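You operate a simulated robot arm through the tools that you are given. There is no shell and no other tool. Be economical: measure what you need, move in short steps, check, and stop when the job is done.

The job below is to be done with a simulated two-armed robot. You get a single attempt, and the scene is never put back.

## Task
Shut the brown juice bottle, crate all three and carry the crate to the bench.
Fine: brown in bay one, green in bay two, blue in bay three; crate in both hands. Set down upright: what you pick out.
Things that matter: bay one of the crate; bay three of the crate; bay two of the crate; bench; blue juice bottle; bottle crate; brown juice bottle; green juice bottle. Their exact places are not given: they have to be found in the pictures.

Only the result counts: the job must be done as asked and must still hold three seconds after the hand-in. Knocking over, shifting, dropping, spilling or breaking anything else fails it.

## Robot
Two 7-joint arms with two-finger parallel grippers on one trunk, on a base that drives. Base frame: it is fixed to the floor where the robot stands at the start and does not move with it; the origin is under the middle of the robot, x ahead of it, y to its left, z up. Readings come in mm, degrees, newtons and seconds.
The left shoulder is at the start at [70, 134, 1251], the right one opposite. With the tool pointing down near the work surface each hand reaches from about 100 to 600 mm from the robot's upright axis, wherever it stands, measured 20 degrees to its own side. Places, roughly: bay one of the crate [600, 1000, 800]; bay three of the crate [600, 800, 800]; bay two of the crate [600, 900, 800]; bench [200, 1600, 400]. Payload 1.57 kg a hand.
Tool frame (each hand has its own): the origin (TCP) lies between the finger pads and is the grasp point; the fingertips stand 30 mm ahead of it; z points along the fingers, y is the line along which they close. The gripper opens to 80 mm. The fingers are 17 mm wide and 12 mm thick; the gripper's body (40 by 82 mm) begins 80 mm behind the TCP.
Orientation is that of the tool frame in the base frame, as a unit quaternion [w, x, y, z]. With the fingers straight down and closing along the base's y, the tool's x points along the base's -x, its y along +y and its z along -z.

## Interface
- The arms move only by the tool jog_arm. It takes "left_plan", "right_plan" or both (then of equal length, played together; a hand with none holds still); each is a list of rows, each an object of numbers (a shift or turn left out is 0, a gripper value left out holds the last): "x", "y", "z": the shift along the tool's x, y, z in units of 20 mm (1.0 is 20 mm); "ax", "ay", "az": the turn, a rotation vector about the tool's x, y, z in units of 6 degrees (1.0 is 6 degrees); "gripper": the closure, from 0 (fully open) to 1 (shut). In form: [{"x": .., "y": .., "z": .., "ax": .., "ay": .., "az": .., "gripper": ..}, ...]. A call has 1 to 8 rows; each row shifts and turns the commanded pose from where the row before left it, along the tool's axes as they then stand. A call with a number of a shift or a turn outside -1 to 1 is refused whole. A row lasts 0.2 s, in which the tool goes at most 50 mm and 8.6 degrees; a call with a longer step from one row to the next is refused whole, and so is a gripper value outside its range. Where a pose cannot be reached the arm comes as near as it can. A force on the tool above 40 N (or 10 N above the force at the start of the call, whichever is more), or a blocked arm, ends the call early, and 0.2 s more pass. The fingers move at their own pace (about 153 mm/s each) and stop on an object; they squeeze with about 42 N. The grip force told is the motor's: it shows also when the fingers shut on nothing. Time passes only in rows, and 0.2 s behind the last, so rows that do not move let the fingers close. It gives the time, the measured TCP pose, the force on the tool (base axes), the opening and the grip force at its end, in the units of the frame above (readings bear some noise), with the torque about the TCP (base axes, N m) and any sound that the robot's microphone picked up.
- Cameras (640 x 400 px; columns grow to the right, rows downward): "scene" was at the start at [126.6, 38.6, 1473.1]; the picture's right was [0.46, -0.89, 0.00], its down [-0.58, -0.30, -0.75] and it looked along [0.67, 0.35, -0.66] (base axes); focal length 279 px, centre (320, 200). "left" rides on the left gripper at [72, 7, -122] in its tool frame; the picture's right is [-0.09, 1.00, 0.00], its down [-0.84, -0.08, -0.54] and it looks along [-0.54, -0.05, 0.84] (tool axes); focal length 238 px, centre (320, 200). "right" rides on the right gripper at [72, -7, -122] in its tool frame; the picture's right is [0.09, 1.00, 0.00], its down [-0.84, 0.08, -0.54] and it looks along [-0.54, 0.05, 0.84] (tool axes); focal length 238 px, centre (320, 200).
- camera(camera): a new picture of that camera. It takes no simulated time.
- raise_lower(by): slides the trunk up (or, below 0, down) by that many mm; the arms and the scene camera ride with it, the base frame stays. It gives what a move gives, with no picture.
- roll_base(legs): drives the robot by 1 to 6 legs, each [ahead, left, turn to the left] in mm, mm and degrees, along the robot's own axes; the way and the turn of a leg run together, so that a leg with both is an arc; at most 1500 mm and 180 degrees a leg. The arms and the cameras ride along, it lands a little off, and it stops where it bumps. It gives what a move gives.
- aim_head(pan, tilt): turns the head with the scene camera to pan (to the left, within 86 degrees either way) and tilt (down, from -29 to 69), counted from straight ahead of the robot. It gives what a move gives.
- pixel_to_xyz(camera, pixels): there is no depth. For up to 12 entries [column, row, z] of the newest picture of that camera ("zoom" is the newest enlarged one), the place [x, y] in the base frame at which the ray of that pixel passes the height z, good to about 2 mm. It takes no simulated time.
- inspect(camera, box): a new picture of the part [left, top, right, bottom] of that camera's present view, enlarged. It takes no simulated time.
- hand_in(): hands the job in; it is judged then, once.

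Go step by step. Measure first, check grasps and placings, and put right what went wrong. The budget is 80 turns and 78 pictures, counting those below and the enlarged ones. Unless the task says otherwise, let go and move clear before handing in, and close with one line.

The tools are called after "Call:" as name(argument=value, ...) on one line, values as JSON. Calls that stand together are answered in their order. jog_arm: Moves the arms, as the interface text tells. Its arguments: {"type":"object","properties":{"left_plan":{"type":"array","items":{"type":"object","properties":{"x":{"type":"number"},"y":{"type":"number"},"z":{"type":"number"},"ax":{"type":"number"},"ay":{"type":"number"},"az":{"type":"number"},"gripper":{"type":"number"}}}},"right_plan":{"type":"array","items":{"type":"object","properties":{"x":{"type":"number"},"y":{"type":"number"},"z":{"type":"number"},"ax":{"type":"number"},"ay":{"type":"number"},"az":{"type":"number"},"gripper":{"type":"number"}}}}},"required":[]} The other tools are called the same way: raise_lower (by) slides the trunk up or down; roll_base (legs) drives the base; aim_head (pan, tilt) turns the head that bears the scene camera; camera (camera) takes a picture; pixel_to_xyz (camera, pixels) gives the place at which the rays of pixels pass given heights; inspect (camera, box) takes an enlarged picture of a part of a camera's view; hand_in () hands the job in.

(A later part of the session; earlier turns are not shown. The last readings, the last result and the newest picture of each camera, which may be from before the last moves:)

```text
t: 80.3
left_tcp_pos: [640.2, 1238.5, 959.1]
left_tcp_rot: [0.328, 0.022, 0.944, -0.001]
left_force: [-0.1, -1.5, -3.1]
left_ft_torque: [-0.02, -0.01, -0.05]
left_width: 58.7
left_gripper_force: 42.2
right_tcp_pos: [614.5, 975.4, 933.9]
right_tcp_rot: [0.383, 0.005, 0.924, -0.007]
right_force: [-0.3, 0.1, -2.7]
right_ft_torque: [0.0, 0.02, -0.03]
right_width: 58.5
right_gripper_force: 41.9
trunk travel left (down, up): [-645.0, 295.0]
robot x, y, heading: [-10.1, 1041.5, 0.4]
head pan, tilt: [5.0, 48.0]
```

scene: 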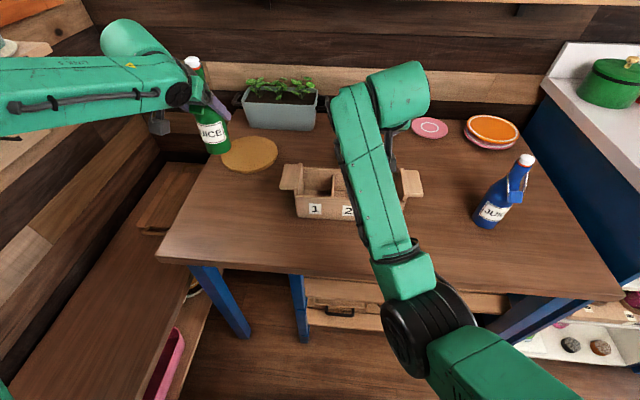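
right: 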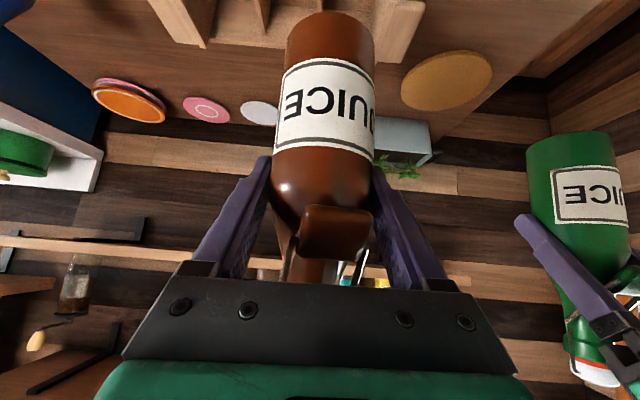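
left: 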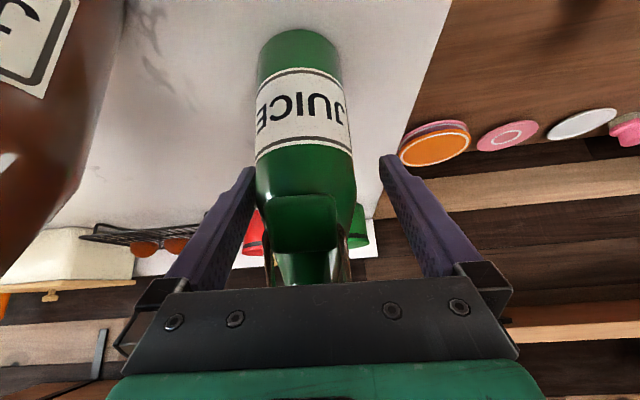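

The hand stays at y 975 because it is blocked leftward. I'll ease the arm command back 7 mm and nudge the base 8 mm left instead.

Call:
jog_arm(right_plan=[{"x": -0.7, "z": -0.7, "y": -0.2}, {"x": -0.3, "z": -0.3, "y": -0.25}, {}])

Call:
roll_base(legs=[[0, 10, 0]])

Call:
inspect(camera="right", box=[160, 0, 480, 200])

```text
t: 81.1
left_tcp_pos: [641.2, 1239.8, 959.3]
left_tcp_rot: [0.328, 0.022, 0.944, 0.0]
left_force: [0.2, 0.2, -2.8]
left_ft_torque: [-0.01, 0.03, -0.02]
left_width: 58.7
left_gripper_force: 42.2
right_tcp_pos: [612.2, 971.0, 961.4]
right_tcp_rot: [0.381, 0.003, 0.925, -0.002]
right_force: [-0.3, 0.4, -3.6]
right_ft_torque: [0.0, 0.01, -0.04]
right_width: 58.1
right_gripper_force: 41.6
trunk travel left (down, up): [-645.0, 295.0]
robot x, y, heading: [-10.9, 1038.0, -0.1]
head pan, tilt: [5.0, 48.0]
```

```text
t: 81.9
left_tcp_pos: [640.2, 1247.5, 959.1]
left_tcp_rot: [0.328, 0.023, 0.944, 0.0]
left_force: [-0.2, 0.0, -3.5]
left_ft_torque: [0.01, 0.0, -0.02]
left_width: 58.9
left_gripper_force: 41.6
right_tcp_pos: [612.4, 980.1, 962.0]
right_tcp_rot: [0.382, 0.002, 0.924, 0.0]
right_force: [0.6, 0.2, -2.6]
right_ft_torque: [0.02, -0.05, 0.02]
right_width: 58.3
right_gripper_force: 42.1
trunk travel left (down, up): [-645.0, 295.0]
robot x, y, heading: [-12.4, 1048.0, 0.5]
head pan, tilt: [5.0, 48.0]
```

```text
2.00 times, centred on (320, 100) of right
```

zoom: 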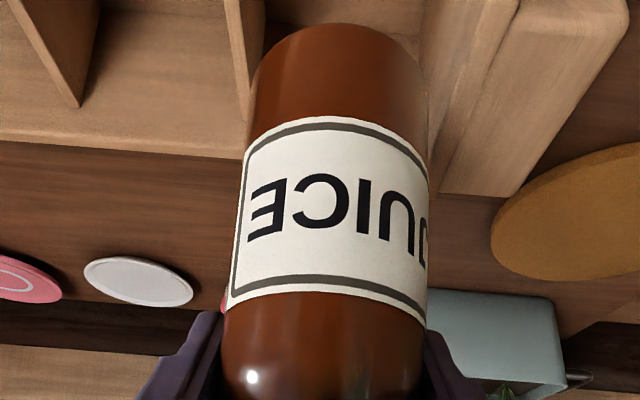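

Hand and orientation are now clean at y 980. I'll nudge the base 4 mm left and lower by trunk.

Call:
roll_base(legs=[[0, 4, 0]])

Call:
raise_lower(by=-40)

Call:
raise_lower(by=-26)

Call:
inspect(camera="right", box=[160, 0, 480, 200])

```text
t: 82.6
left_tcp_pos: [640.6, 1252.3, 960.2]
left_tcp_rot: [0.328, 0.021, 0.944, 0.001]
left_force: [-0.3, -0.8, -2.9]
left_ft_torque: [0.04, 0.01, -0.02]
left_width: 59.0
left_gripper_force: 42.3
right_tcp_pos: [613.0, 985.5, 960.8]
right_tcp_rot: [0.382, 0.003, 0.924, -0.002]
right_force: [0.0, 0.2, -3.0]
right_ft_torque: [-0.01, -0.02, -0.01]
right_width: 58.4
right_gripper_force: 41.7
trunk travel left (down, up): [-645.0, 295.0]
robot x, y, heading: [-5.8, 1053.2, 0.3]
head pan, tilt: [5.0, 48.0]
```

```text
t: 83.4
left_tcp_pos: [639.9, 1252.8, 919.5]
left_tcp_rot: [0.328, 0.022, 0.944, -0.001]
left_force: [0.1, -0.7, -3.7]
left_ft_torque: [0.0, 0.01, -0.01]
left_width: 59.0
left_gripper_force: 41.7
right_tcp_pos: [612.6, 984.8, 921.7]
right_tcp_rot: [0.382, 0.003, 0.924, -0.002]
right_force: [0.7, 0.3, -2.3]
right_ft_torque: [-0.03, 0.0, 0.01]
right_width: 58.3
right_gripper_force: 41.7
trunk travel left (down, up): [-605.0, 335.0]
robot x, y, heading: [-4.6, 1053.3, 0.2]
head pan, tilt: [5.0, 48.0]
```

```text
t: 84.1
left_tcp_pos: [640.7, 1252.7, 893.4]
left_tcp_rot: [0.328, 0.021, 0.944, 0.0]
left_force: [0.0, 0.9, -3.0]
left_ft_torque: [0.0, 0.0, 0.0]
left_width: 59.3
left_gripper_force: 41.6
right_tcp_pos: [613.1, 983.6, 895.9]
right_tcp_rot: [0.382, 0.003, 0.924, -0.002]
right_force: [-0.4, 0.0, -3.1]
right_ft_torque: [-0.01, 0.03, 0.01]
right_width: 58.5
right_gripper_force: 41.8
trunk travel left (down, up): [-579.0, 361.0]
robot x, y, heading: [-4.4, 1052.7, 0.2]
head pan, tilt: [5.0, 48.0]
```

```text
2.00 times, centred on (320, 100) of right
```

zoom: 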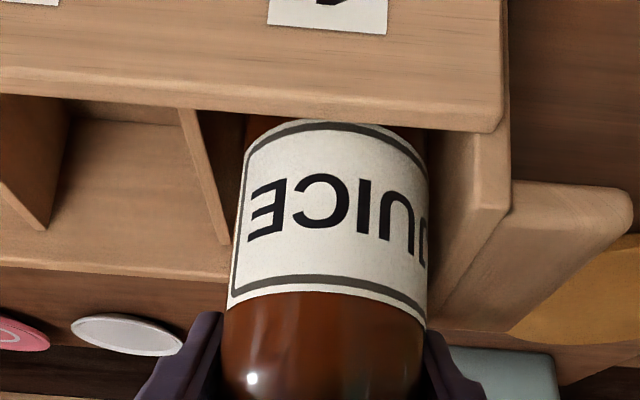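

Brown is well inside bay one with free forces at z 896. I'll lower in small steps to the floor or to finger contact.

Call:
raise_lower(by=-6)

Call:
raise_lower(by=-5)

```text
t: 84.7
left_tcp_pos: [640.4, 1253.8, 886.5]
left_tcp_rot: [0.328, 0.021, 0.945, 0.0]
left_force: [0.6, 0.0, -2.6]
left_ft_torque: [-0.02, 0.04, 0.05]
left_width: 58.8
left_gripper_force: 42.1
right_tcp_pos: [612.4, 984.1, 889.6]
right_tcp_rot: [0.382, 0.003, 0.924, -0.002]
right_force: [0.0, 0.3, -2.8]
right_ft_torque: [0.0, 0.0, 0.01]
right_width: 58.3
right_gripper_force: 42.5
trunk travel left (down, up): [-573.0, 367.0]
robot x, y, heading: [-9.2, 1051.7, 0.3]
head pan, tilt: [5.0, 48.0]
```

```text
t: 85.2
left_tcp_pos: [641.3, 1253.0, 881.7]
left_tcp_rot: [0.329, 0.023, 0.944, -0.001]
left_force: [0.8, -0.4, -2.7]
left_ft_torque: [0.01, -0.02, -0.01]
left_width: 58.9
left_gripper_force: 41.9
right_tcp_pos: [611.8, 984.5, 884.1]
right_tcp_rot: [0.382, 0.002, 0.924, -0.002]
right_force: [-0.2, -0.3, -3.1]
right_ft_torque: [0.0, 0.05, -0.01]
right_width: 58.5
right_gripper_force: 41.8
trunk travel left (down, up): [-568.0, 372.0]
robot x, y, heading: [-12.0, 1053.1, 0.2]
head pan, tilt: [5.0, 48.0]
```

Still free at z 884. I'll continue down in 3 mm steps.

Call:
raise_lower(by=-3)

Call:
raise_lower(by=-3)

```text
t: 85.8
left_tcp_pos: [640.2, 1253.8, 879.4]
left_tcp_rot: [0.329, 0.021, 0.944, 0.0]
left_force: [0.8, -0.4, -2.8]
left_ft_torque: [-0.01, -0.01, 0.0]
left_width: 59.1
left_gripper_force: 42.2
right_tcp_pos: [613.3, 985.3, 881.4]
right_tcp_rot: [0.382, 0.003, 0.924, -0.002]
right_force: [1.0, -0.2, -1.2]
right_ft_torque: [0.01, -0.02, 0.01]
right_width: 58.5
right_gripper_force: 42.1
trunk travel left (down, up): [-565.0, 375.0]
robot x, y, heading: [-11.4, 1053.3, 0.4]
head pan, tilt: [5.0, 48.0]
```

```text
t: 86.3
left_tcp_pos: [639.8, 1252.6, 877.1]
left_tcp_rot: [0.328, 0.022, 0.944, 0.0]
left_force: [0.0, -0.6, -3.0]
left_ft_torque: [0.0, 0.02, 0.0]
left_width: 58.8
left_gripper_force: 41.5
right_tcp_pos: [611.9, 985.0, 881.3]
right_tcp_rot: [0.385, 0.004, 0.923, -0.002]
right_force: [5.0, -1.4, 9.9]
right_ft_torque: [0.47, -0.37, -0.2]
right_width: 58.4
right_gripper_force: 42.0
trunk travel left (down, up): [-562.0, 378.0]
robot x, y, heading: [-5.6, 1050.0, -0.1]
head pan, tilt: [5.0, 48.0]
```

Contact at z 881 (+10 N) matches the seated height. I'll open modestly to about 68 mm and withdraw along the tool axis.

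Call:
jog_arm(right_plan=[{"x": -0.05, "z": -0.05}, {"gripper": 0.14}, {"gripper": 0.14}, {"z": -0.3}, {"z": -0.5}, {"z": -1}, {"z": -1}, {"z": -1}])

Call:
inspect(camera="right", box=[160, 0, 480, 300])

```text
t: 88.1
left_tcp_pos: [639.8, 1253.0, 876.8]
left_tcp_rot: [0.329, 0.022, 0.944, 0.0]
left_force: [0.5, 0.5, -3.6]
left_ft_torque: [0.0, -0.02, 0.0]
left_width: 59.1
left_gripper_force: 42.2
right_tcp_pos: [561.0, 964.5, 931.7]
right_tcp_rot: [0.385, 0.013, 0.922, -0.025]
right_force: [-0.6, -0.7, -0.5]
right_ft_torque: [0.01, -0.02, 0.01]
right_width: 69.0
right_gripper_force: 0.0
trunk travel left (down, up): [-562.0, 378.0]
robot x, y, heading: [-5.7, 1053.1, 0.3]
head pan, tilt: [5.0, 48.0]
```

```text
1.33 times, centred on (320, 150) of right
```

zoom: 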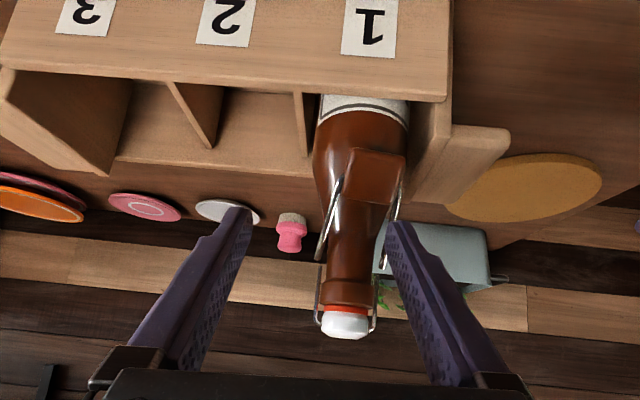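

Brown stands upright in bay one, shut. The right hand has drifted to y 964 beside the bottle's wire, so I'll lift green a bit, nudge the base 20 mm left to re-centre, and then back the base straight off.

Call:
jog_arm(left_plan=[{"x": -0.62, "z": -0.78}, {"x": -0.62, "z": -0.78}, {"x": -0.62, "z": -0.78}])

Call:
roll_base(legs=[[0, 20, 0], [-130, 0, 0]])

Call:
raise_lower(by=110)

Call:
camera(camera="scene")

```text
t: 88.9
left_tcp_pos: [639.0, 1251.8, 936.0]
left_tcp_rot: [0.328, 0.022, 0.944, -0.001]
left_force: [-0.3, 0.1, -2.7]
left_ft_torque: [-0.01, -0.02, -0.01]
left_width: 59.1
left_gripper_force: 41.6
right_tcp_pos: [561.9, 964.7, 932.0]
right_tcp_rot: [0.385, 0.012, 0.922, -0.024]
right_force: [0.1, -0.8, 0.2]
right_ft_torque: [-0.01, 0.03, 0.01]
right_width: 68.5
right_gripper_force: 0.1
trunk travel left (down, up): [-562.0, 378.0]
robot x, y, heading: [-10.0, 1053.0, 0.8]
head pan, tilt: [5.0, 48.0]
```

```text
t: 90.5
left_tcp_pos: [510.4, 1271.9, 934.5]
left_tcp_rot: [0.328, 0.023, 0.945, -0.001]
left_force: [-0.3, 0.5, -2.8]
left_ft_torque: [0.0, 0.03, 0.02]
left_width: 59.0
left_gripper_force: 42.7
right_tcp_pos: [432.8, 983.1, 932.2]
right_tcp_rot: [0.384, 0.013, 0.923, -0.025]
right_force: [-0.3, -0.1, 0.3]
right_ft_torque: [0.0, 0.03, 0.02]
right_width: 68.6
right_gripper_force: 0.0
trunk travel left (down, up): [-562.0, 378.0]
robot x, y, heading: [-135.7, 1071.4, 0.1]
head pan, tilt: [5.0, 48.0]
```

```text
t: 92.0
left_tcp_pos: [512.0, 1271.2, 1045.6]
left_tcp_rot: [0.328, 0.023, 0.944, -0.001]
left_force: [0.6, 0.3, -3.8]
left_ft_torque: [0.0, -0.03, -0.01]
left_width: 59.0
left_gripper_force: 42.1
right_tcp_pos: [432.5, 981.7, 1040.9]
right_tcp_rot: [0.384, 0.015, 0.923, -0.029]
right_force: [0.7, -0.4, 0.2]
right_ft_torque: [-0.02, 0.01, -0.01]
right_width: 68.7
right_gripper_force: 0.0
trunk travel left (down, up): [-672.0, 268.0]
robot x, y, heading: [-137.0, 1075.0, 0.1]
head pan, tilt: [5.0, 48.0]
```

```text
16 pictures are left
```

scene: 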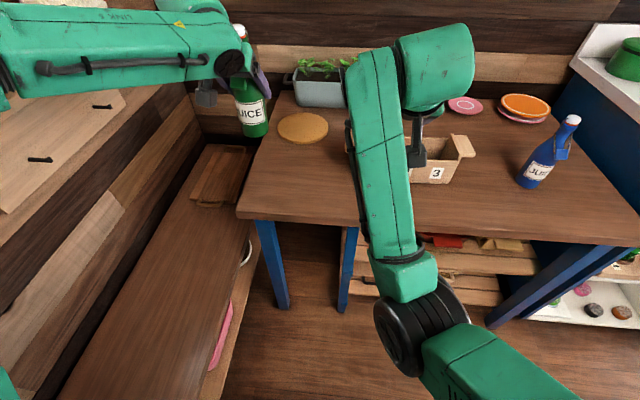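

Next is green into bay two, centred near y 906. I'll first lift the right hand well clear upward, then roll the base right with green passing in front of the crate.

Call:
jog_arm(right_plan=[{"x": -0.8, "z": -0.8, "y": -0.4}, {"x": -1, "z": -1, "y": -0.5}, {"x": -1, "z": -1, "y": -0.5}, {"x": -1, "z": -1, "y": -0.5}, {"x": -1, "z": -1, "y": -0.5}, {"x": -1, "z": -1, "y": -0.5}, {"x": -1, "z": -1, "y": -0.5}])

Call:
roll_base(legs=[[0, -366, 0]])

```text
t: 93.6
left_tcp_pos: [511.4, 1270.5, 1046.2]
left_tcp_rot: [0.329, 0.023, 0.944, 0.0]
left_force: [-0.4, 0.1, -3.0]
left_ft_torque: [0.01, 0.01, 0.0]
left_width: 59.1
left_gripper_force: 42.1
right_tcp_pos: [430.3, 922.6, 1236.6]
right_tcp_rot: [0.385, 0.013, 0.923, -0.025]
right_force: [-0.9, 0.0, -0.2]
right_ft_torque: [0.0, 0.02, 0.0]
right_width: 68.8
right_gripper_force: 0.0
trunk travel left (down, up): [-672.0, 268.0]
robot x, y, heading: [-133.5, 1072.4, 0.4]
head pan, tilt: [5.0, 48.0]
```

```text
t: 95.9
left_tcp_pos: [511.7, 909.4, 1045.2]
left_tcp_rot: [0.328, 0.021, 0.944, 0.0]
left_force: [0.1, -0.1, -2.8]
left_ft_torque: [-0.02, 0.05, 0.0]
left_width: 58.9
left_gripper_force: 42.0
right_tcp_pos: [433.9, 560.1, 1235.9]
right_tcp_rot: [0.385, 0.013, 0.923, -0.025]
right_force: [0.3, -0.9, 0.1]
right_ft_torque: [0.0, -0.01, 0.02]
right_width: 68.7
right_gripper_force: 0.1
trunk travel left (down, up): [-672.0, 268.0]
robot x, y, heading: [-137.8, 710.9, 0.4]
head pan, tilt: [5.0, 48.0]
```

I'll roll forward over bay two, lower to just above the rim, and check with the left camera.

Call:
roll_base(legs=[[101, -3, 0]])

Call:
raise_lower(by=-65)

Call:
inspect(camera="left", box=[160, 0, 480, 200])

```text
t: 97.0
left_tcp_pos: [613.1, 906.5, 1045.8]
left_tcp_rot: [0.329, 0.021, 0.944, 0.0]
left_force: [-0.3, -0.6, -3.2]
left_ft_torque: [0.0, 0.01, 0.04]
left_width: 58.8
left_gripper_force: 42.1
right_tcp_pos: [533.8, 558.1, 1236.6]
right_tcp_rot: [0.386, 0.013, 0.922, -0.025]
right_force: [-0.7, 0.9, -0.7]
right_ft_torque: [-0.06, 0.01, -0.02]
right_width: 68.5
right_gripper_force: 0.0
trunk travel left (down, up): [-672.0, 268.0]
robot x, y, heading: [-35.4, 705.0, 0.2]
head pan, tilt: [5.0, 48.0]
```

```text
t: 98.1
left_tcp_pos: [614.6, 905.8, 980.4]
left_tcp_rot: [0.328, 0.021, 0.944, 0.0]
left_force: [0.5, 0.6, -3.2]
left_ft_torque: [-0.01, 0.01, -0.02]
left_width: 58.9
left_gripper_force: 41.8
right_tcp_pos: [533.9, 557.8, 1171.4]
right_tcp_rot: [0.385, 0.012, 0.923, -0.025]
right_force: [-0.3, -0.9, 1.2]
right_ft_torque: [0.01, -0.02, -0.02]
right_width: 68.8
right_gripper_force: 0.0
trunk travel left (down, up): [-607.0, 333.0]
robot x, y, heading: [-32.2, 704.0, 0.5]
head pan, tilt: [5.0, 48.0]
```

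```text
2.00 times, centred on (320, 100) of left
```

zoom: 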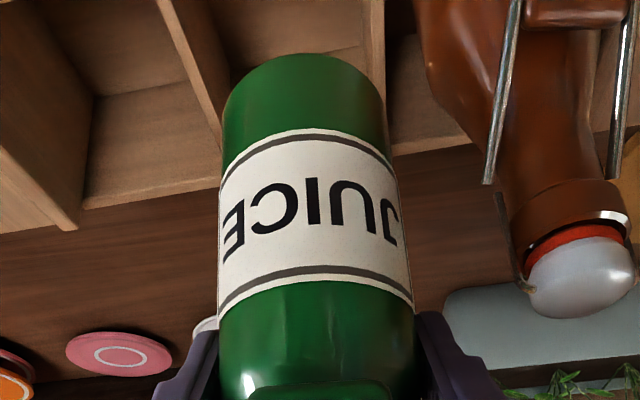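

Call:
pixel_to_xyz(camera="zoom", pixels=[[222, 100, 900], [385, 100, 900], [300, 54, 888], [215, 120, 855], [185, 40, 855], [383, 60, 855], [372, 20, 855], [70, 220, 860]])

```text
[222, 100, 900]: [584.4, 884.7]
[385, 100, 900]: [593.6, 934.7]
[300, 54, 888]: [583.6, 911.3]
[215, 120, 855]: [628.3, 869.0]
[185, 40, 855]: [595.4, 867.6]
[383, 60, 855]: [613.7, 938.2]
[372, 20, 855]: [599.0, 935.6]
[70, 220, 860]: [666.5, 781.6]
```

Relative to the dividers (868 and 937), green sits a few mm too far left. I'll shift −4 mm and lower by trunk.

Call:
jog_arm(left_plan=[{"y": -0.2}, {}])

Call:
raise_lower(by=-45)

Call:
inspect(camera="left", box=[160, 0, 480, 200])

```text
t: 98.7
left_tcp_pos: [613.6, 901.9, 981.0]
left_tcp_rot: [0.329, 0.021, 0.944, 0.001]
left_force: [-0.5, 0.9, -3.0]
left_ft_torque: [-0.01, 0.02, -0.03]
left_width: 59.1
left_gripper_force: 42.1
right_tcp_pos: [534.9, 557.5, 1172.4]
right_tcp_rot: [0.385, 0.012, 0.922, -0.025]
right_force: [-0.4, -0.5, 0.7]
right_ft_torque: [0.05, 0.01, -0.01]
right_width: 68.9
right_gripper_force: 0.0
trunk travel left (down, up): [-607.0, 333.0]
robot x, y, heading: [-33.4, 707.6, 0.4]
head pan, tilt: [5.0, 48.0]
```

```text
t: 99.6
left_tcp_pos: [613.4, 902.3, 934.6]
left_tcp_rot: [0.328, 0.021, 0.944, 0.0]
left_force: [-0.7, 0.4, -3.2]
left_ft_torque: [0.0, 0.0, -0.01]
left_width: 58.8
left_gripper_force: 42.1
right_tcp_pos: [534.7, 557.9, 1126.4]
right_tcp_rot: [0.385, 0.012, 0.922, -0.024]
right_force: [-0.3, 0.9, -0.1]
right_ft_torque: [0.0, 0.0, 0.04]
right_width: 68.9
right_gripper_force: 0.1
trunk travel left (down, up): [-562.0, 378.0]
robot x, y, heading: [-34.4, 705.9, 0.6]
head pan, tilt: [5.0, 48.0]
```

```text
2.00 times, centred on (320, 100) of left
```

zoom: 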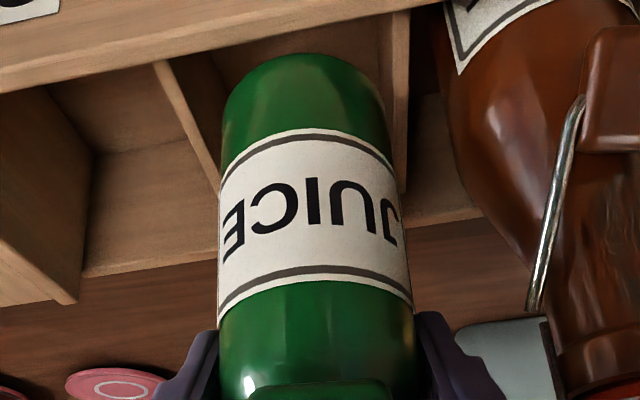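

Green's base is entering bay two with free forces. I'll lower on.

Call:
raise_lower(by=-40)

Call:
raise_lower(by=-7)

Call:
raise_lower(by=-4)

```text
t: 100.4
left_tcp_pos: [613.7, 900.7, 895.0]
left_tcp_rot: [0.328, 0.021, 0.944, 0.001]
left_force: [-0.1, -0.2, -2.7]
left_ft_torque: [-0.01, 0.01, 0.0]
left_width: 59.2
left_gripper_force: 42.3
right_tcp_pos: [535.3, 558.6, 1086.2]
right_tcp_rot: [0.385, 0.013, 0.922, -0.026]
right_force: [0.2, -0.4, -0.1]
right_ft_torque: [0.0, 0.02, 0.01]
right_width: 68.9
right_gripper_force: 0.0
trunk travel left (down, up): [-522.0, 418.0]
robot x, y, heading: [-35.1, 706.1, 0.5]
head pan, tilt: [5.0, 48.0]
```

```text
t: 101.0
left_tcp_pos: [614.3, 903.4, 887.4]
left_tcp_rot: [0.328, 0.021, 0.944, 0.0]
left_force: [0.2, 0.2, -3.0]
left_ft_torque: [-0.02, -0.02, 0.02]
left_width: 58.9
left_gripper_force: 42.1
right_tcp_pos: [534.7, 557.0, 1079.4]
right_tcp_rot: [0.385, 0.012, 0.923, -0.025]
right_force: [0.6, 0.0, 0.7]
right_ft_torque: [0.01, 0.0, -0.06]
right_width: 68.8
right_gripper_force: 0.1
trunk travel left (down, up): [-515.0, 425.0]
robot x, y, heading: [-33.0, 703.9, 0.4]
head pan, tilt: [5.0, 48.0]
```

```text
t: 101.5
left_tcp_pos: [613.8, 902.3, 883.9]
left_tcp_rot: [0.328, 0.021, 0.944, 0.0]
left_force: [-0.2, 0.3, -4.4]
left_ft_torque: [0.01, 0.02, -0.03]
left_width: 58.7
left_gripper_force: 42.1
right_tcp_pos: [535.1, 558.3, 1075.1]
right_tcp_rot: [0.384, 0.013, 0.923, -0.025]
right_force: [-0.1, 0.3, 0.1]
right_ft_torque: [0.02, 0.02, 0.0]
right_width: 68.7
right_gripper_force: 0.0
trunk travel left (down, up): [-511.0, 429.0]
robot x, y, heading: [-31.0, 706.5, 0.2]
head pan, tilt: [5.0, 48.0]
```

Nearly seated. I'll take 3 mm more, then open slightly and withdraw.

Call:
raise_lower(by=-3)

Call:
jog_arm(left_plan=[{}, {"gripper": 0.17}, {"gripper": 0.17}, {"z": -0.3}, {"z": -0.5}, {"z": -1, "y": -0.1}, {"z": -1, "y": -0.1}, {"z": -1}])

Call:
inspect(camera="left", box=[100, 0, 580, 300])

```text
t: 102.0
left_tcp_pos: [613.9, 902.0, 881.7]
left_tcp_rot: [0.328, 0.021, 0.944, 0.0]
left_force: [-0.9, -0.8, -3.1]
left_ft_torque: [0.0, 0.01, 0.0]
left_width: 59.0
left_gripper_force: 42.0
right_tcp_pos: [535.3, 557.3, 1072.9]
right_tcp_rot: [0.385, 0.012, 0.922, -0.024]
right_force: [-0.1, 0.3, -0.6]
right_ft_torque: [0.04, -0.03, -0.01]
right_width: 68.9
right_gripper_force: 0.0
trunk travel left (down, up): [-508.0, 432.0]
robot x, y, heading: [-33.0, 704.6, 0.4]
head pan, tilt: [5.0, 48.0]
```

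```text
t: 103.8
left_tcp_pos: [565.5, 898.4, 943.3]
left_tcp_rot: [0.329, 0.022, 0.944, 0.0]
left_force: [0.7, 0.3, 0.3]
left_ft_torque: [-0.03, 0.01, -0.03]
left_width: 66.6
left_gripper_force: 0.2
right_tcp_pos: [533.1, 557.0, 1073.3]
right_tcp_rot: [0.386, 0.013, 0.922, -0.025]
right_force: [0.0, -1.0, 0.4]
right_ft_torque: [-0.02, 0.04, 0.02]
right_width: 69.0
right_gripper_force: 0.1
trunk travel left (down, up): [-508.0, 432.0]
robot x, y, heading: [-35.1, 705.6, 0.4]
head pan, tilt: [5.0, 48.0]
```

```text
1.33 times, centred on (340, 150) of left
```

zoom: 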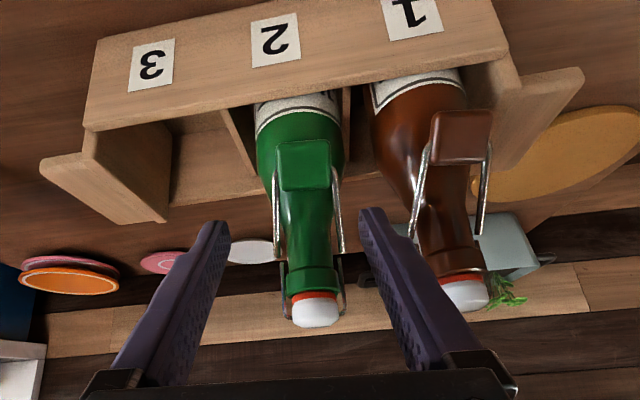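

Green and brown are both seated upright in bays two and one. I'll back the base off, raise the left hand, and bring the right hand (orientation corrected, open) toward the front of blue.

Call:
roll_base(legs=[[-110, 0, 0], [0, -20, 0]])

Call:
jog_arm(left_plan=[{"x": -0.62, "z": -0.78}, {"x": -0.62, "z": -0.78}, {"x": -0.62, "z": -0.78}, {"x": -0.62, "z": -0.78}, {"x": -0.62, "z": -0.78}, {"x": -0.62, "z": -0.78}, {}, {}], right_plan=[{"ax": -0.537, "ay": 0.067, "az": -0.05, "gripper": 0}, {"x": 0.09, "z": 1}, {"x": 0.09, "z": 1}, {"x": 0.09, "z": 1}, {"x": 0.09, "z": 1}, {"x": 0.09, "z": 1}, {"x": 0.09, "z": 1}, {}])

Call:
camera(camera="right")

```text
t: 105.4
left_tcp_pos: [455.7, 880.0, 941.9]
left_tcp_rot: [0.328, 0.02, 0.944, 0.001]
left_force: [-0.7, 0.6, 0.5]
left_ft_torque: [0.0, 0.01, 0.0]
left_width: 66.4
left_gripper_force: 0.0
right_tcp_pos: [425.4, 537.4, 1072.7]
right_tcp_rot: [0.385, 0.011, 0.923, -0.025]
right_force: [0.4, 0.2, -0.1]
right_ft_torque: [0.02, 0.01, 0.0]
right_width: 69.0
right_gripper_force: 0.0
trunk travel left (down, up): [-508.0, 432.0]
robot x, y, heading: [-141.8, 687.3, 0.3]
head pan, tilt: [5.0, 48.0]
```

```text
t: 107.2
left_tcp_pos: [455.7, 879.2, 1061.8]
left_tcp_rot: [0.328, 0.02, 0.945, 0.0]
left_force: [0.2, -0.5, 0.7]
left_ft_torque: [-0.03, -0.02, 0.0]
left_width: 66.4
left_gripper_force: 0.1
right_tcp_pos: [501.0, 538.3, 980.1]
right_tcp_rot: [0.382, -0.001, 0.924, -0.001]
right_force: [0.5, 0.2, -0.5]
right_ft_torque: [0.01, -0.01, 0.01]
right_width: 80.0
right_gripper_force: 0.0
trunk travel left (down, up): [-508.0, 432.0]
robot x, y, heading: [-146.3, 685.2, 0.4]
head pan, tilt: [5.0, 48.0]
```

```text
12 pictures are left
```

right: 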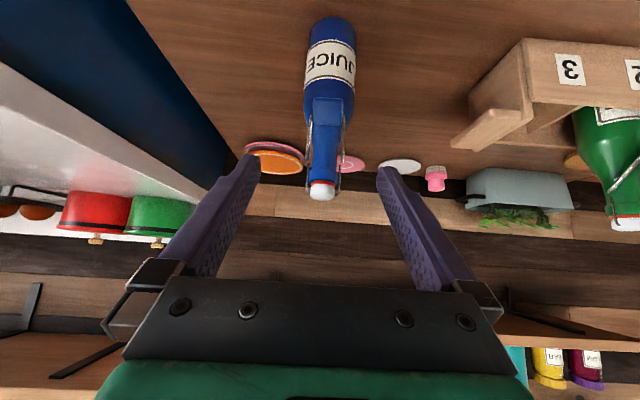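

Call:
pixel_to_xyz(camera="right", pixels=[[335, 17, 780], [330, 66, 830], [322, 190, 975], [328, 110, 910]])

```text
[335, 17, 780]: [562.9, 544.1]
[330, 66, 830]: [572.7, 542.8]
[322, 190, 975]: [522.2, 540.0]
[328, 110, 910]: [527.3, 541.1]
```

Blue's axis is at about (600,543). I'll advance 147 mm along the tool and check the reading before closing.

Call:
jog_arm(right_plan=[{"x": 0.045, "y": 0.2, "z": 0.92}, {"x": 0.045, "z": 0.92}, {"x": 0.045, "z": 0.92}, {"x": 0.045, "z": 0.92}, {"x": 0.045, "z": 0.92}, {"x": 0.045, "z": 0.92}, {"x": 0.045, "z": 0.92}, {"x": 0.045, "z": 0.92}])

Call:
camera(camera="right")

```text
t: 109.0
left_tcp_pos: [456.0, 878.4, 1060.8]
left_tcp_rot: [0.328, 0.021, 0.944, 0.0]
left_force: [0.2, -0.6, 0.4]
left_ft_torque: [0.0, 0.0, -0.01]
left_width: 66.5
left_gripper_force: 0.0
right_tcp_pos: [601.2, 542.0, 870.0]
right_tcp_rot: [0.382, -0.002, 0.924, 0.001]
right_force: [1.0, 0.1, -0.3]
right_ft_torque: [0.01, -0.01, 0.01]
right_width: 80.0
right_gripper_force: 0.1
trunk travel left (down, up): [-508.0, 432.0]
robot x, y, heading: [-142.9, 685.1, 0.4]
head pan, tilt: [5.0, 48.0]
```

```text
11 pictures are left
```

right: 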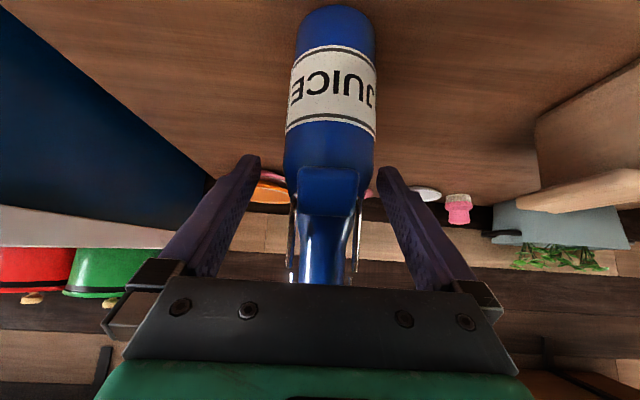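

Blue appears about 5 mm left-shifted in y and the grip slightly high on it. I'll adjust +5 y, +3 x and −9 z, then close and lift 30 mm.

Call:
jog_arm(right_plan=[{"x": 0.21, "y": 0.25, "z": 0.42}, {}, {"gripper": 1}, {"gripper": 1}, {"gripper": 1}, {"x": -0.35, "z": -0.35}, {"x": -0.7, "z": -0.7}, {}])

```text
t: 110.8
left_tcp_pos: [456.3, 877.8, 1061.2]
left_tcp_rot: [0.328, 0.02, 0.944, 0.001]
left_force: [0.5, 0.0, -0.6]
left_ft_torque: [0.01, 0.0, -0.02]
left_width: 66.4
left_gripper_force: 0.1
right_tcp_pos: [604.8, 547.3, 888.9]
right_tcp_rot: [0.381, -0.002, 0.925, 0.0]
right_force: [0.0, -0.4, -3.9]
right_ft_torque: [-0.03, 0.05, 0.0]
right_width: 58.5
right_gripper_force: 41.7
trunk travel left (down, up): [-508.0, 432.0]
robot x, y, heading: [-140.9, 684.0, 0.3]
head pan, tilt: [5.0, 48.0]
```

Blue is in hand (58.5 mm, −3.9 N). I'll raise the trunk, drive left to above bay three at y≈822, and check.

Call:
raise_lower(by=105)

Call:
roll_base(legs=[[8, 275, 0]])

Call:
inspect(camera="right", box=[160, 0, 480, 200])

```text
t: 112.2
left_tcp_pos: [457.3, 877.4, 1165.6]
left_tcp_rot: [0.328, 0.02, 0.945, 0.001]
left_force: [0.2, -1.5, -0.5]
left_ft_torque: [0.03, -0.01, -0.04]
left_width: 66.6
left_gripper_force: 0.0
right_tcp_pos: [604.5, 547.3, 995.0]
right_tcp_rot: [0.381, -0.002, 0.925, 0.0]
right_force: [-0.5, -0.3, -3.0]
right_ft_torque: [0.0, 0.04, 0.01]
right_width: 58.7
right_gripper_force: 42.1
trunk travel left (down, up): [-613.0, 327.0]
robot x, y, heading: [-145.1, 686.3, 0.5]
head pan, tilt: [5.0, 48.0]
```

```text
t: 114.1
left_tcp_pos: [463.1, 1152.8, 1165.9]
left_tcp_rot: [0.328, 0.02, 0.944, 0.001]
left_force: [1.0, -0.2, 0.1]
left_ft_torque: [0.02, 0.0, 0.0]
left_width: 66.4
left_gripper_force: 0.1
right_tcp_pos: [610.6, 822.1, 995.5]
right_tcp_rot: [0.382, -0.001, 0.924, 0.0]
right_force: [-0.1, 0.6, -3.5]
right_ft_torque: [0.0, 0.01, -0.03]
right_width: 58.6
right_gripper_force: 42.0
trunk travel left (down, up): [-613.0, 327.0]
robot x, y, heading: [-138.9, 958.4, 0.5]
head pan, tilt: [5.0, 48.0]
```

```text
2.00 times, centred on (320, 100) of right
```

zoom: 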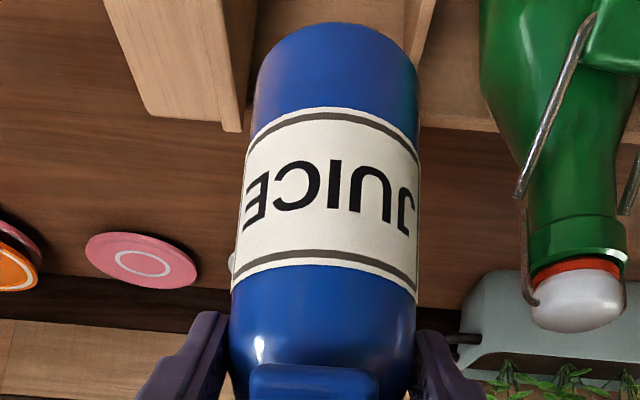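

Call:
pixel_to_xyz(camera="zoom", pixels=[[255, 80, 910], [418, 80, 910], [242, 130, 860], [250, 20, 860], [408, 20, 855], [420, 60, 855]])

```text
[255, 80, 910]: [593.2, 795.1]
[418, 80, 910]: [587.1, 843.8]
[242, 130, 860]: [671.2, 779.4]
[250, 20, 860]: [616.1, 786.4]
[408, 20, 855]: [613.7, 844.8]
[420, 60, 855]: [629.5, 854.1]
```

Blue (centre ≈820) lies within bay three (≈786–860). I'll lower by trunk, watching the forces.

Call:
raise_lower(by=-55)

Call:
inspect(camera="right", box=[160, 0, 480, 200])

```text
t: 115.1
left_tcp_pos: [461.1, 1153.9, 1112.8]
left_tcp_rot: [0.328, 0.021, 0.944, 0.0]
left_force: [-0.9, -0.9, -0.1]
left_ft_torque: [0.0, 0.01, -0.02]
left_width: 66.4
left_gripper_force: 0.1
right_tcp_pos: [610.5, 822.3, 940.9]
right_tcp_rot: [0.382, -0.002, 0.924, 0.0]
right_force: [-0.1, 0.0, -2.4]
right_ft_torque: [-0.03, -0.01, 0.0]
right_width: 59.0
right_gripper_force: 41.9
trunk travel left (down, up): [-558.0, 382.0]
robot x, y, heading: [-140.7, 962.4, 0.6]
head pan, tilt: [5.0, 48.0]
```

```text
2.00 times, centred on (320, 100) of right
```

zoom: 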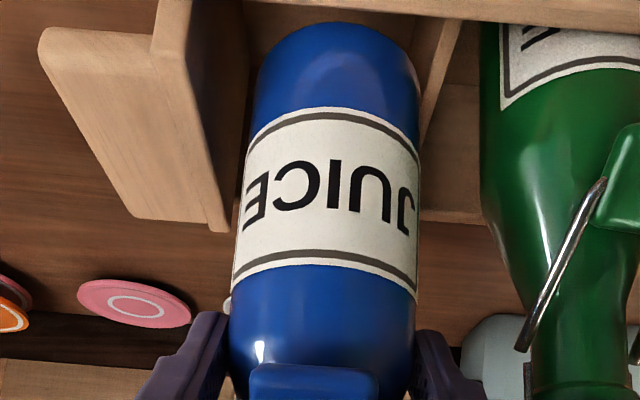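

Blue is entering bay three cleanly. I'll lower further in decreasing steps.

Call:
raise_lower(by=-45)

Call:
raise_lower(by=-9)

Call:
raise_lower(by=-4)

Call:
raise_lower(by=-3)

```text
t: 115.9
left_tcp_pos: [463.4, 1153.8, 1067.2]
left_tcp_rot: [0.329, 0.019, 0.944, 0.0]
left_force: [-0.7, 1.0, -0.1]
left_ft_torque: [0.01, -0.03, 0.04]
left_width: 66.7
left_gripper_force: 0.1
right_tcp_pos: [610.5, 821.1, 896.8]
right_tcp_rot: [0.383, -0.002, 0.924, 0.001]
right_force: [-1.0, -0.3, -3.8]
right_ft_torque: [0.0, 0.02, 0.0]
right_width: 58.7
right_gripper_force: 42.2
trunk travel left (down, up): [-513.0, 427.0]
robot x, y, heading: [-137.5, 957.5, 0.5]
head pan, tilt: [5.0, 48.0]
```

```text
t: 116.5
left_tcp_pos: [462.6, 1153.1, 1058.1]
left_tcp_rot: [0.329, 0.02, 0.944, 0.0]
left_force: [0.5, -0.3, 0.1]
left_ft_torque: [0.04, 0.0, -0.02]
left_width: 66.3
left_gripper_force: 0.0
right_tcp_pos: [609.6, 822.2, 887.4]
right_tcp_rot: [0.383, -0.002, 0.924, 0.0]
right_force: [0.4, 0.7, -3.4]
right_ft_torque: [-0.01, 0.03, 0.01]
right_width: 58.9
right_gripper_force: 42.0
trunk travel left (down, up): [-504.0, 436.0]
robot x, y, heading: [-139.0, 957.0, 0.6]
head pan, tilt: [5.0, 48.0]
```

```text
t: 117.0
left_tcp_pos: [462.5, 1154.0, 1053.9]
left_tcp_rot: [0.328, 0.02, 0.944, 0.001]
left_force: [0.3, -0.6, 0.6]
left_ft_torque: [-0.01, -0.02, 0.05]
left_width: 66.3
left_gripper_force: 0.0
right_tcp_pos: [610.3, 822.4, 883.1]
right_tcp_rot: [0.382, -0.002, 0.924, 0.0]
right_force: [-0.6, -0.7, -2.3]
right_ft_torque: [0.0, 0.02, -0.03]
right_width: 58.7
right_gripper_force: 42.1
trunk travel left (down, up): [-500.0, 440.0]
robot x, y, heading: [-137.5, 959.5, 0.6]
head pan, tilt: [5.0, 48.0]
```

```text
t: 117.6
left_tcp_pos: [463.5, 1153.3, 1049.6]
left_tcp_rot: [0.328, 0.02, 0.944, 0.001]
left_force: [-1.0, 0.0, -0.4]
left_ft_torque: [-0.03, -0.01, -0.02]
left_width: 66.4
left_gripper_force: 0.1
right_tcp_pos: [611.3, 822.2, 879.3]
right_tcp_rot: [0.382, -0.003, 0.924, 0.0]
right_force: [-0.2, -0.1, -2.8]
right_ft_torque: [0.0, 0.05, 0.01]
right_width: 58.5
right_gripper_force: 41.7
trunk travel left (down, up): [-497.0, 443.0]
robot x, y, heading: [-138.2, 957.4, 0.3]
head pan, tilt: [5.0, 48.0]
```

I'll take 3 mm more, then release and withdraw.

Call:
raise_lower(by=-3)

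Call:
jog_arm(right_plan=[{}, {"gripper": 0.17}, {"gripper": 0.17}, {"z": -0.3}, {"z": -0.5}, {"z": -1}, {"z": -1}, {"z": -1}])

Call:
inspect(camera="right", box=[100, 0, 580, 300])

```text
t: 118.1
left_tcp_pos: [462.0, 1154.3, 1048.3]
left_tcp_rot: [0.328, 0.02, 0.945, 0.001]
left_force: [-0.4, -0.4, -0.3]
left_ft_torque: [0.02, 0.01, -0.02]
left_width: 66.3
left_gripper_force: 0.1
right_tcp_pos: [611.0, 821.4, 877.0]
right_tcp_rot: [0.382, -0.002, 0.924, 0.0]
right_force: [-0.1, 0.0, -3.9]
right_ft_torque: [0.02, 0.0, -0.01]
right_width: 58.9
right_gripper_force: 41.9
trunk travel left (down, up): [-494.0, 446.0]
robot x, y, heading: [-137.9, 960.1, 0.4]
head pan, tilt: [5.0, 48.0]
```

```text
t: 119.9
left_tcp_pos: [461.5, 1153.6, 1047.6]
left_tcp_rot: [0.329, 0.02, 0.944, 0.001]
left_force: [-0.3, -0.4, 0.3]
left_ft_torque: [0.0, -0.02, -0.01]
left_width: 66.5
left_gripper_force: 0.0
right_tcp_pos: [556.6, 821.3, 931.1]
right_tcp_rot: [0.382, -0.002, 0.924, 0.0]
right_force: [0.1, -0.3, -0.4]
right_ft_torque: [0.0, 0.02, 0.03]
right_width: 66.4
right_gripper_force: 0.0
trunk travel left (down, up): [-494.0, 446.0]
robot x, y, heading: [-135.8, 961.7, 0.5]
head pan, tilt: [5.0, 48.0]
```

```text
1.33 times, centred on (340, 150) of right
```

zoom: 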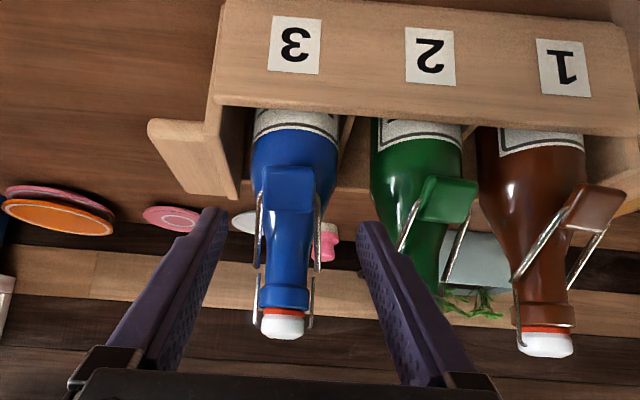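

All three bottles stand in their bays. I'll back off and turn both hands level, pointing forward and closing vertically, so they can take the end ledges of the crate.

Call:
roll_base(legs=[[-200, 0, 0], [0, -60, 0]])

Call:
jog_arm(right_plan=[{"ax": 0.39, "ay": -0.39, "az": -0.944}, {"ax": 0.39, "ay": -0.39, "az": -0.944}, {"ax": 0.39, "ay": -0.39, "az": -0.944}, {"ax": 0.39, "ay": -0.39, "az": -0.944}, {"ax": 0.39, "ay": -0.39, "az": -0.944}, {"ax": 0.39, "ay": -0.39, "az": -0.944}, {"ax": 0.39, "ay": -0.39, "az": -0.944}, {"ax": 0.39, "ay": -0.39, "az": -0.944}], left_plan=[{"ax": -0.46, "ay": -0.432, "az": 0.906}, {"ax": -0.46, "ay": -0.432, "az": 0.906}, {"ax": -0.46, "ay": -0.432, "az": 0.906}, {"ax": -0.46, "ay": -0.432, "az": 0.906}, {"ax": -0.46, "ay": -0.432, "az": 0.906}, {"ax": -0.46, "ay": -0.432, "az": 0.906}, {"ax": -0.46, "ay": -0.432, "az": 0.906}, {"ax": -0.46, "ay": -0.432, "az": 0.906}])

Call:
jog_arm(right_plan=[{"ax": 0.39, "ay": -0.39, "az": -0.944}, {"ax": 0.39, "ay": -0.39, "az": -0.944}, {"ax": 0.39, "ay": -0.39, "az": -0.944}, {"ax": 0.39, "ay": -0.39, "az": -0.944}, {"ax": 0.39, "ay": -0.39, "az": -0.944}, {"ax": 0.39, "ay": -0.39, "az": -0.944}, {"ax": 0.39, "ay": -0.39, "az": -0.944, "gripper": 0}], left_plan=[{"ax": -0.46, "ay": -0.432, "az": 0.906}, {"ax": -0.46, "ay": -0.432, "az": 0.906}, {"ax": -0.46, "ay": -0.432, "az": 0.906}, {"ax": -0.46, "ay": -0.432, "az": 0.906}, {"ax": -0.46, "ay": -0.432, "az": 0.906}, {"ax": -0.46, "ay": -0.432, "az": 0.906}, {"ax": -0.46, "ay": -0.432, "az": 0.906, "gripper": 0}])

Call:
aim_head(pan=0, tilt=35)

Call:
camera(camera="scene")

```text
t: 122.1
left_tcp_pos: [260.6, 1089.6, 1047.9]
left_tcp_rot: [0.328, 0.02, 0.944, 0.002]
left_force: [0.1, -0.2, -0.3]
left_ft_torque: [0.03, 0.02, 0.03]
left_width: 66.2
left_gripper_force: 0.1
right_tcp_pos: [356.0, 759.2, 930.6]
right_tcp_rot: [0.382, -0.002, 0.924, 0.0]
right_force: [-0.8, -0.4, 0.2]
right_ft_torque: [0.03, 0.0, 0.02]
right_width: 66.5
right_gripper_force: 0.1
trunk travel left (down, up): [-494.0, 446.0]
robot x, y, heading: [-342.9, 897.7, 0.4]
head pan, tilt: [5.0, 48.0]
```

```text
t: 123.9
left_tcp_pos: [260.5, 1090.5, 1046.6]
left_tcp_rot: [0.462, 0.305, 0.78, 0.292]
left_force: [-0.4, 0.4, -0.4]
left_ft_torque: [-0.02, 0.0, -0.02]
left_width: 66.7
left_gripper_force: 0.1
right_tcp_pos: [355.5, 760.0, 930.9]
right_tcp_rot: [0.488, -0.295, 0.768, -0.291]
right_force: [-1.2, -0.5, -0.2]
right_ft_torque: [0.01, 0.01, 0.04]
right_width: 66.3
right_gripper_force: 0.1
trunk travel left (down, up): [-494.0, 446.0]
robot x, y, heading: [-340.5, 898.1, 0.2]
head pan, tilt: [5.0, 48.0]
```

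```text
t: 125.5
left_tcp_pos: [262.5, 1091.1, 1046.6]
left_tcp_rot: [0.5, 0.5, 0.5, 0.5]
left_force: [0.5, 0.2, -0.3]
left_ft_torque: [0.03, -0.01, -0.02]
left_width: 79.9
left_gripper_force: 0.0
right_tcp_pos: [355.9, 760.3, 930.2]
right_tcp_rot: [-0.499, 0.503, -0.499, 0.499]
right_force: [0.2, 0.6, 0.2]
right_ft_torque: [0.0, 0.0, 0.02]
right_width: 80.1
right_gripper_force: 0.1
trunk travel left (down, up): [-494.0, 446.0]
robot x, y, heading: [-339.6, 899.2, 0.6]
head pan, tilt: [5.0, 48.0]
```

```text
t: 126.2
left_tcp_pos: [260.6, 1091.1, 1047.8]
left_tcp_rot: [0.501, 0.5, 0.5, 0.499]
left_force: [0.3, -0.5, -0.2]
left_ft_torque: [0.02, 0.0, 0.02]
left_width: 80.2
left_gripper_force: 0.1
right_tcp_pos: [356.5, 761.0, 930.4]
right_tcp_rot: [-0.5, 0.501, -0.5, 0.499]
right_force: [0.9, -0.7, -0.3]
right_ft_torque: [-0.02, -0.01, 0.0]
right_width: 79.7
right_gripper_force: 0.1
trunk travel left (down, up): [-494.0, 446.0]
robot x, y, heading: [-337.5, 897.6, 0.3]
head pan, tilt: [0.0, 35.0]
```

```text
7 pictures are left
```

scene: 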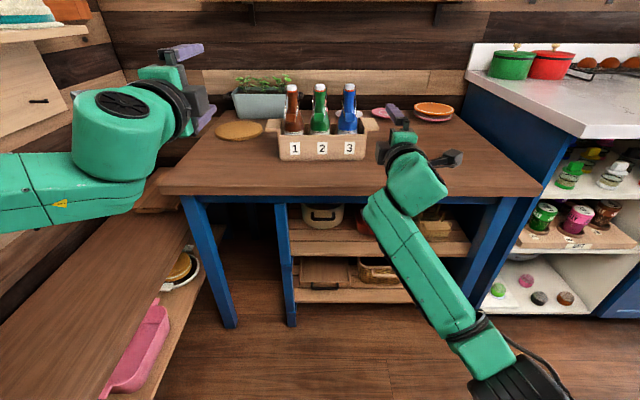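

Both hands are level, and the loaded crate is in view at (322,140) with its end ledges. I'll enlarge it for the ledge positions, and measure the bench surface.

Call:
inspect(camera="scene", box=[255, 75, 395, 170])

Call:
pixel_to_xyz(camera="scene", pixels=[[186, 240, 400], [105, 390, 400], [10, 250, 400], [135, 210, 400], [186, 240, 450], [105, 390, 450], [160, 195, 775], [537, 196, 775], [10, 250, 450]])

```text
4.21 times, centred on (325, 122) of scene
```

zoom: 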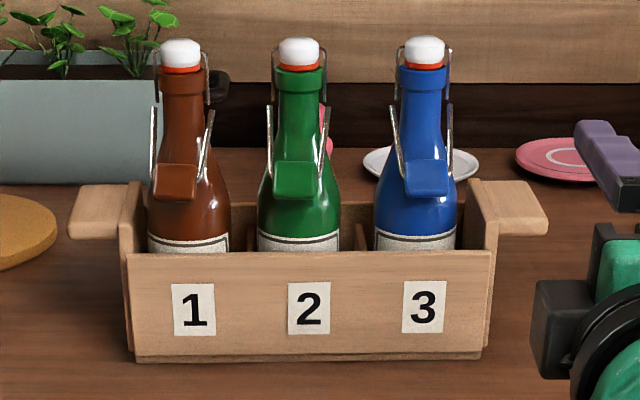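

```text
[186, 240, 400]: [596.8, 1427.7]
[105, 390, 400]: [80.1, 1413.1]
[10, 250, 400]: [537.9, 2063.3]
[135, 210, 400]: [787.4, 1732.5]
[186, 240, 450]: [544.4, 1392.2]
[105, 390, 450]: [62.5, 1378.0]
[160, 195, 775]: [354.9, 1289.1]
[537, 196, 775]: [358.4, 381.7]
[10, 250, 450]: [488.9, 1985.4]
```

The ledges show as flat slabs at the rim ends. I'll get their coordinates.

Call:
pixel_to_xyz(camera="zoom", pixels=[[70, 234, 860], [120, 236, 860], [84, 184, 860], [490, 234, 860], [547, 232, 860], [525, 182, 860], [468, 183, 860], [130, 258, 860], [490, 255, 860], [135, 357, 775], [480, 355, 775]])

```text
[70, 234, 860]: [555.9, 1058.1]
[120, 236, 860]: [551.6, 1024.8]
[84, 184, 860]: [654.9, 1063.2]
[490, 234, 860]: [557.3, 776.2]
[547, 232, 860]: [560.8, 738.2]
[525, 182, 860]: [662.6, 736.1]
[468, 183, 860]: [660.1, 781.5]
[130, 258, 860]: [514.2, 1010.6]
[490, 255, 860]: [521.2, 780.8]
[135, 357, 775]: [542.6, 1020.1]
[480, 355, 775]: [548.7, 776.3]
```

The heights disagree between views, so I need a level look. The right camera now points forward-left at ledge height, so I'll take that picture.

Call:
camera(camera="right")

```text
5 pictures are left
```

right: 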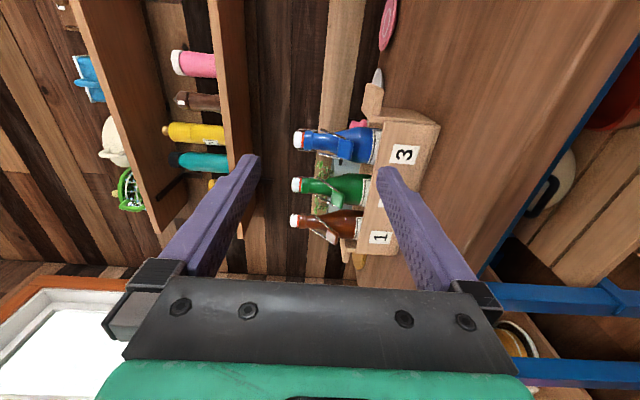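

The ledge is at (373,100) and the crate's front panel reaches from about col 384 to 437. I'll enlarge it to fix the ledge height.

Call:
inspect(camera="right", box=[340, 65, 450, 145])

```text
5.00 times, centred on (395, 105) of right
```

zoom: 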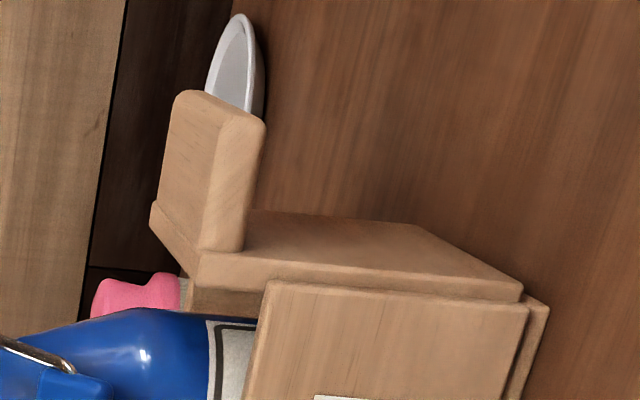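

The ledge is a slab about 14 mm thick at the end wall's top, which is higher than the front rim. I'll solve its height and place with rays.

Call:
pixel_to_xyz(camera="zoom", pixels=[[218, 117, 860], [218, 117, 870], [218, 117, 850], [262, 125, 850], [262, 125, 840], [262, 125, 830], [203, 245, 870], [203, 245, 860], [245, 250, 850], [245, 250, 840], [522, 300, 765], [175, 92, 860]])

```text
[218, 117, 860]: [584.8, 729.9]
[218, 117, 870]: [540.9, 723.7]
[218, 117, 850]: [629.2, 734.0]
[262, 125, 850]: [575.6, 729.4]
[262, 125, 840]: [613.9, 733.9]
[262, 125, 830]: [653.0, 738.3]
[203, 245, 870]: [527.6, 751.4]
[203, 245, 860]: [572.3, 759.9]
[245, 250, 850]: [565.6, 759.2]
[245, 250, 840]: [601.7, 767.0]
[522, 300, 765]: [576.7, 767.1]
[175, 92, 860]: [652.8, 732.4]
```

Combining the views, the ledges lie at z≈844–858 and x≈591–669, with centres near y 753 (right) and 1044 (left). I'll set both hands level at z 851 and those y values, still well in front of the table.

Call:
jog_arm(right_plan=[{"z": -0.55, "x": 0.09, "y": 0.794}, {"z": -0.55, "x": 0.09, "y": 0.794}, {"z": -0.55, "x": 0.09, "y": 0.794}, {"z": -0.55, "x": 0.09, "y": 0.794}, {"z": -0.55, "x": 0.09, "y": 0.794}], left_plan=[{"z": 0.2, "x": -0.235, "y": -0.984}, {"z": 0.2, "x": -0.235, "y": -0.984}, {"z": 0.2, "x": -0.235, "y": -0.984}, {"z": 0.2, "x": -0.235, "y": -0.984}, {"z": 0.2, "x": -0.235, "y": -0.984}])

Call:
jog_arm(left_plan=[{"z": 0.2, "x": -0.235, "y": -0.984}, {"z": 0.2, "x": -0.235, "y": -0.984}, {"z": 0.2, "x": -0.235, "y": -0.984}, {"z": 0.2, "x": -0.235, "y": -0.984}, {"z": 0.2, "x": -0.235, "y": -0.984}, {}])

```text
t: 127.4
left_tcp_pos: [282.8, 1068.5, 948.5]
left_tcp_rot: [0.501, 0.5, 0.5, 0.5]
left_force: [0.4, 0.4, -0.1]
left_ft_torque: [-0.01, -0.01, -0.04]
left_width: 80.2
left_gripper_force: 0.1
right_tcp_pos: [300.6, 750.6, 850.5]
right_tcp_rot: [-0.5, 0.501, -0.5, 0.499]
right_force: [0.7, -0.1, 0.8]
right_ft_torque: [-0.06, 0.0, -0.05]
right_width: 80.0
right_gripper_force: 0.1
trunk travel left (down, up): [-494.0, 446.0]
robot x, y, heading: [-339.7, 897.0, 0.4]
head pan, tilt: [0.0, 35.0]
```

```text
t: 128.8
left_tcp_pos: [301.2, 1043.9, 851.1]
left_tcp_rot: [0.5, 0.501, 0.499, 0.5]
left_force: [-0.3, -0.6, -0.6]
left_ft_torque: [0.0, 0.0, -0.02]
left_width: 79.9
left_gripper_force: 0.1
right_tcp_pos: [300.3, 750.5, 850.2]
right_tcp_rot: [-0.5, 0.501, -0.5, 0.499]
right_force: [0.4, -0.5, 0.1]
right_ft_torque: [-0.01, -0.01, -0.02]
right_width: 80.1
right_gripper_force: 0.0
trunk travel left (down, up): [-494.0, 446.0]
robot x, y, heading: [-339.6, 898.4, 0.6]
head pan, tilt: [0.0, 35.0]
```

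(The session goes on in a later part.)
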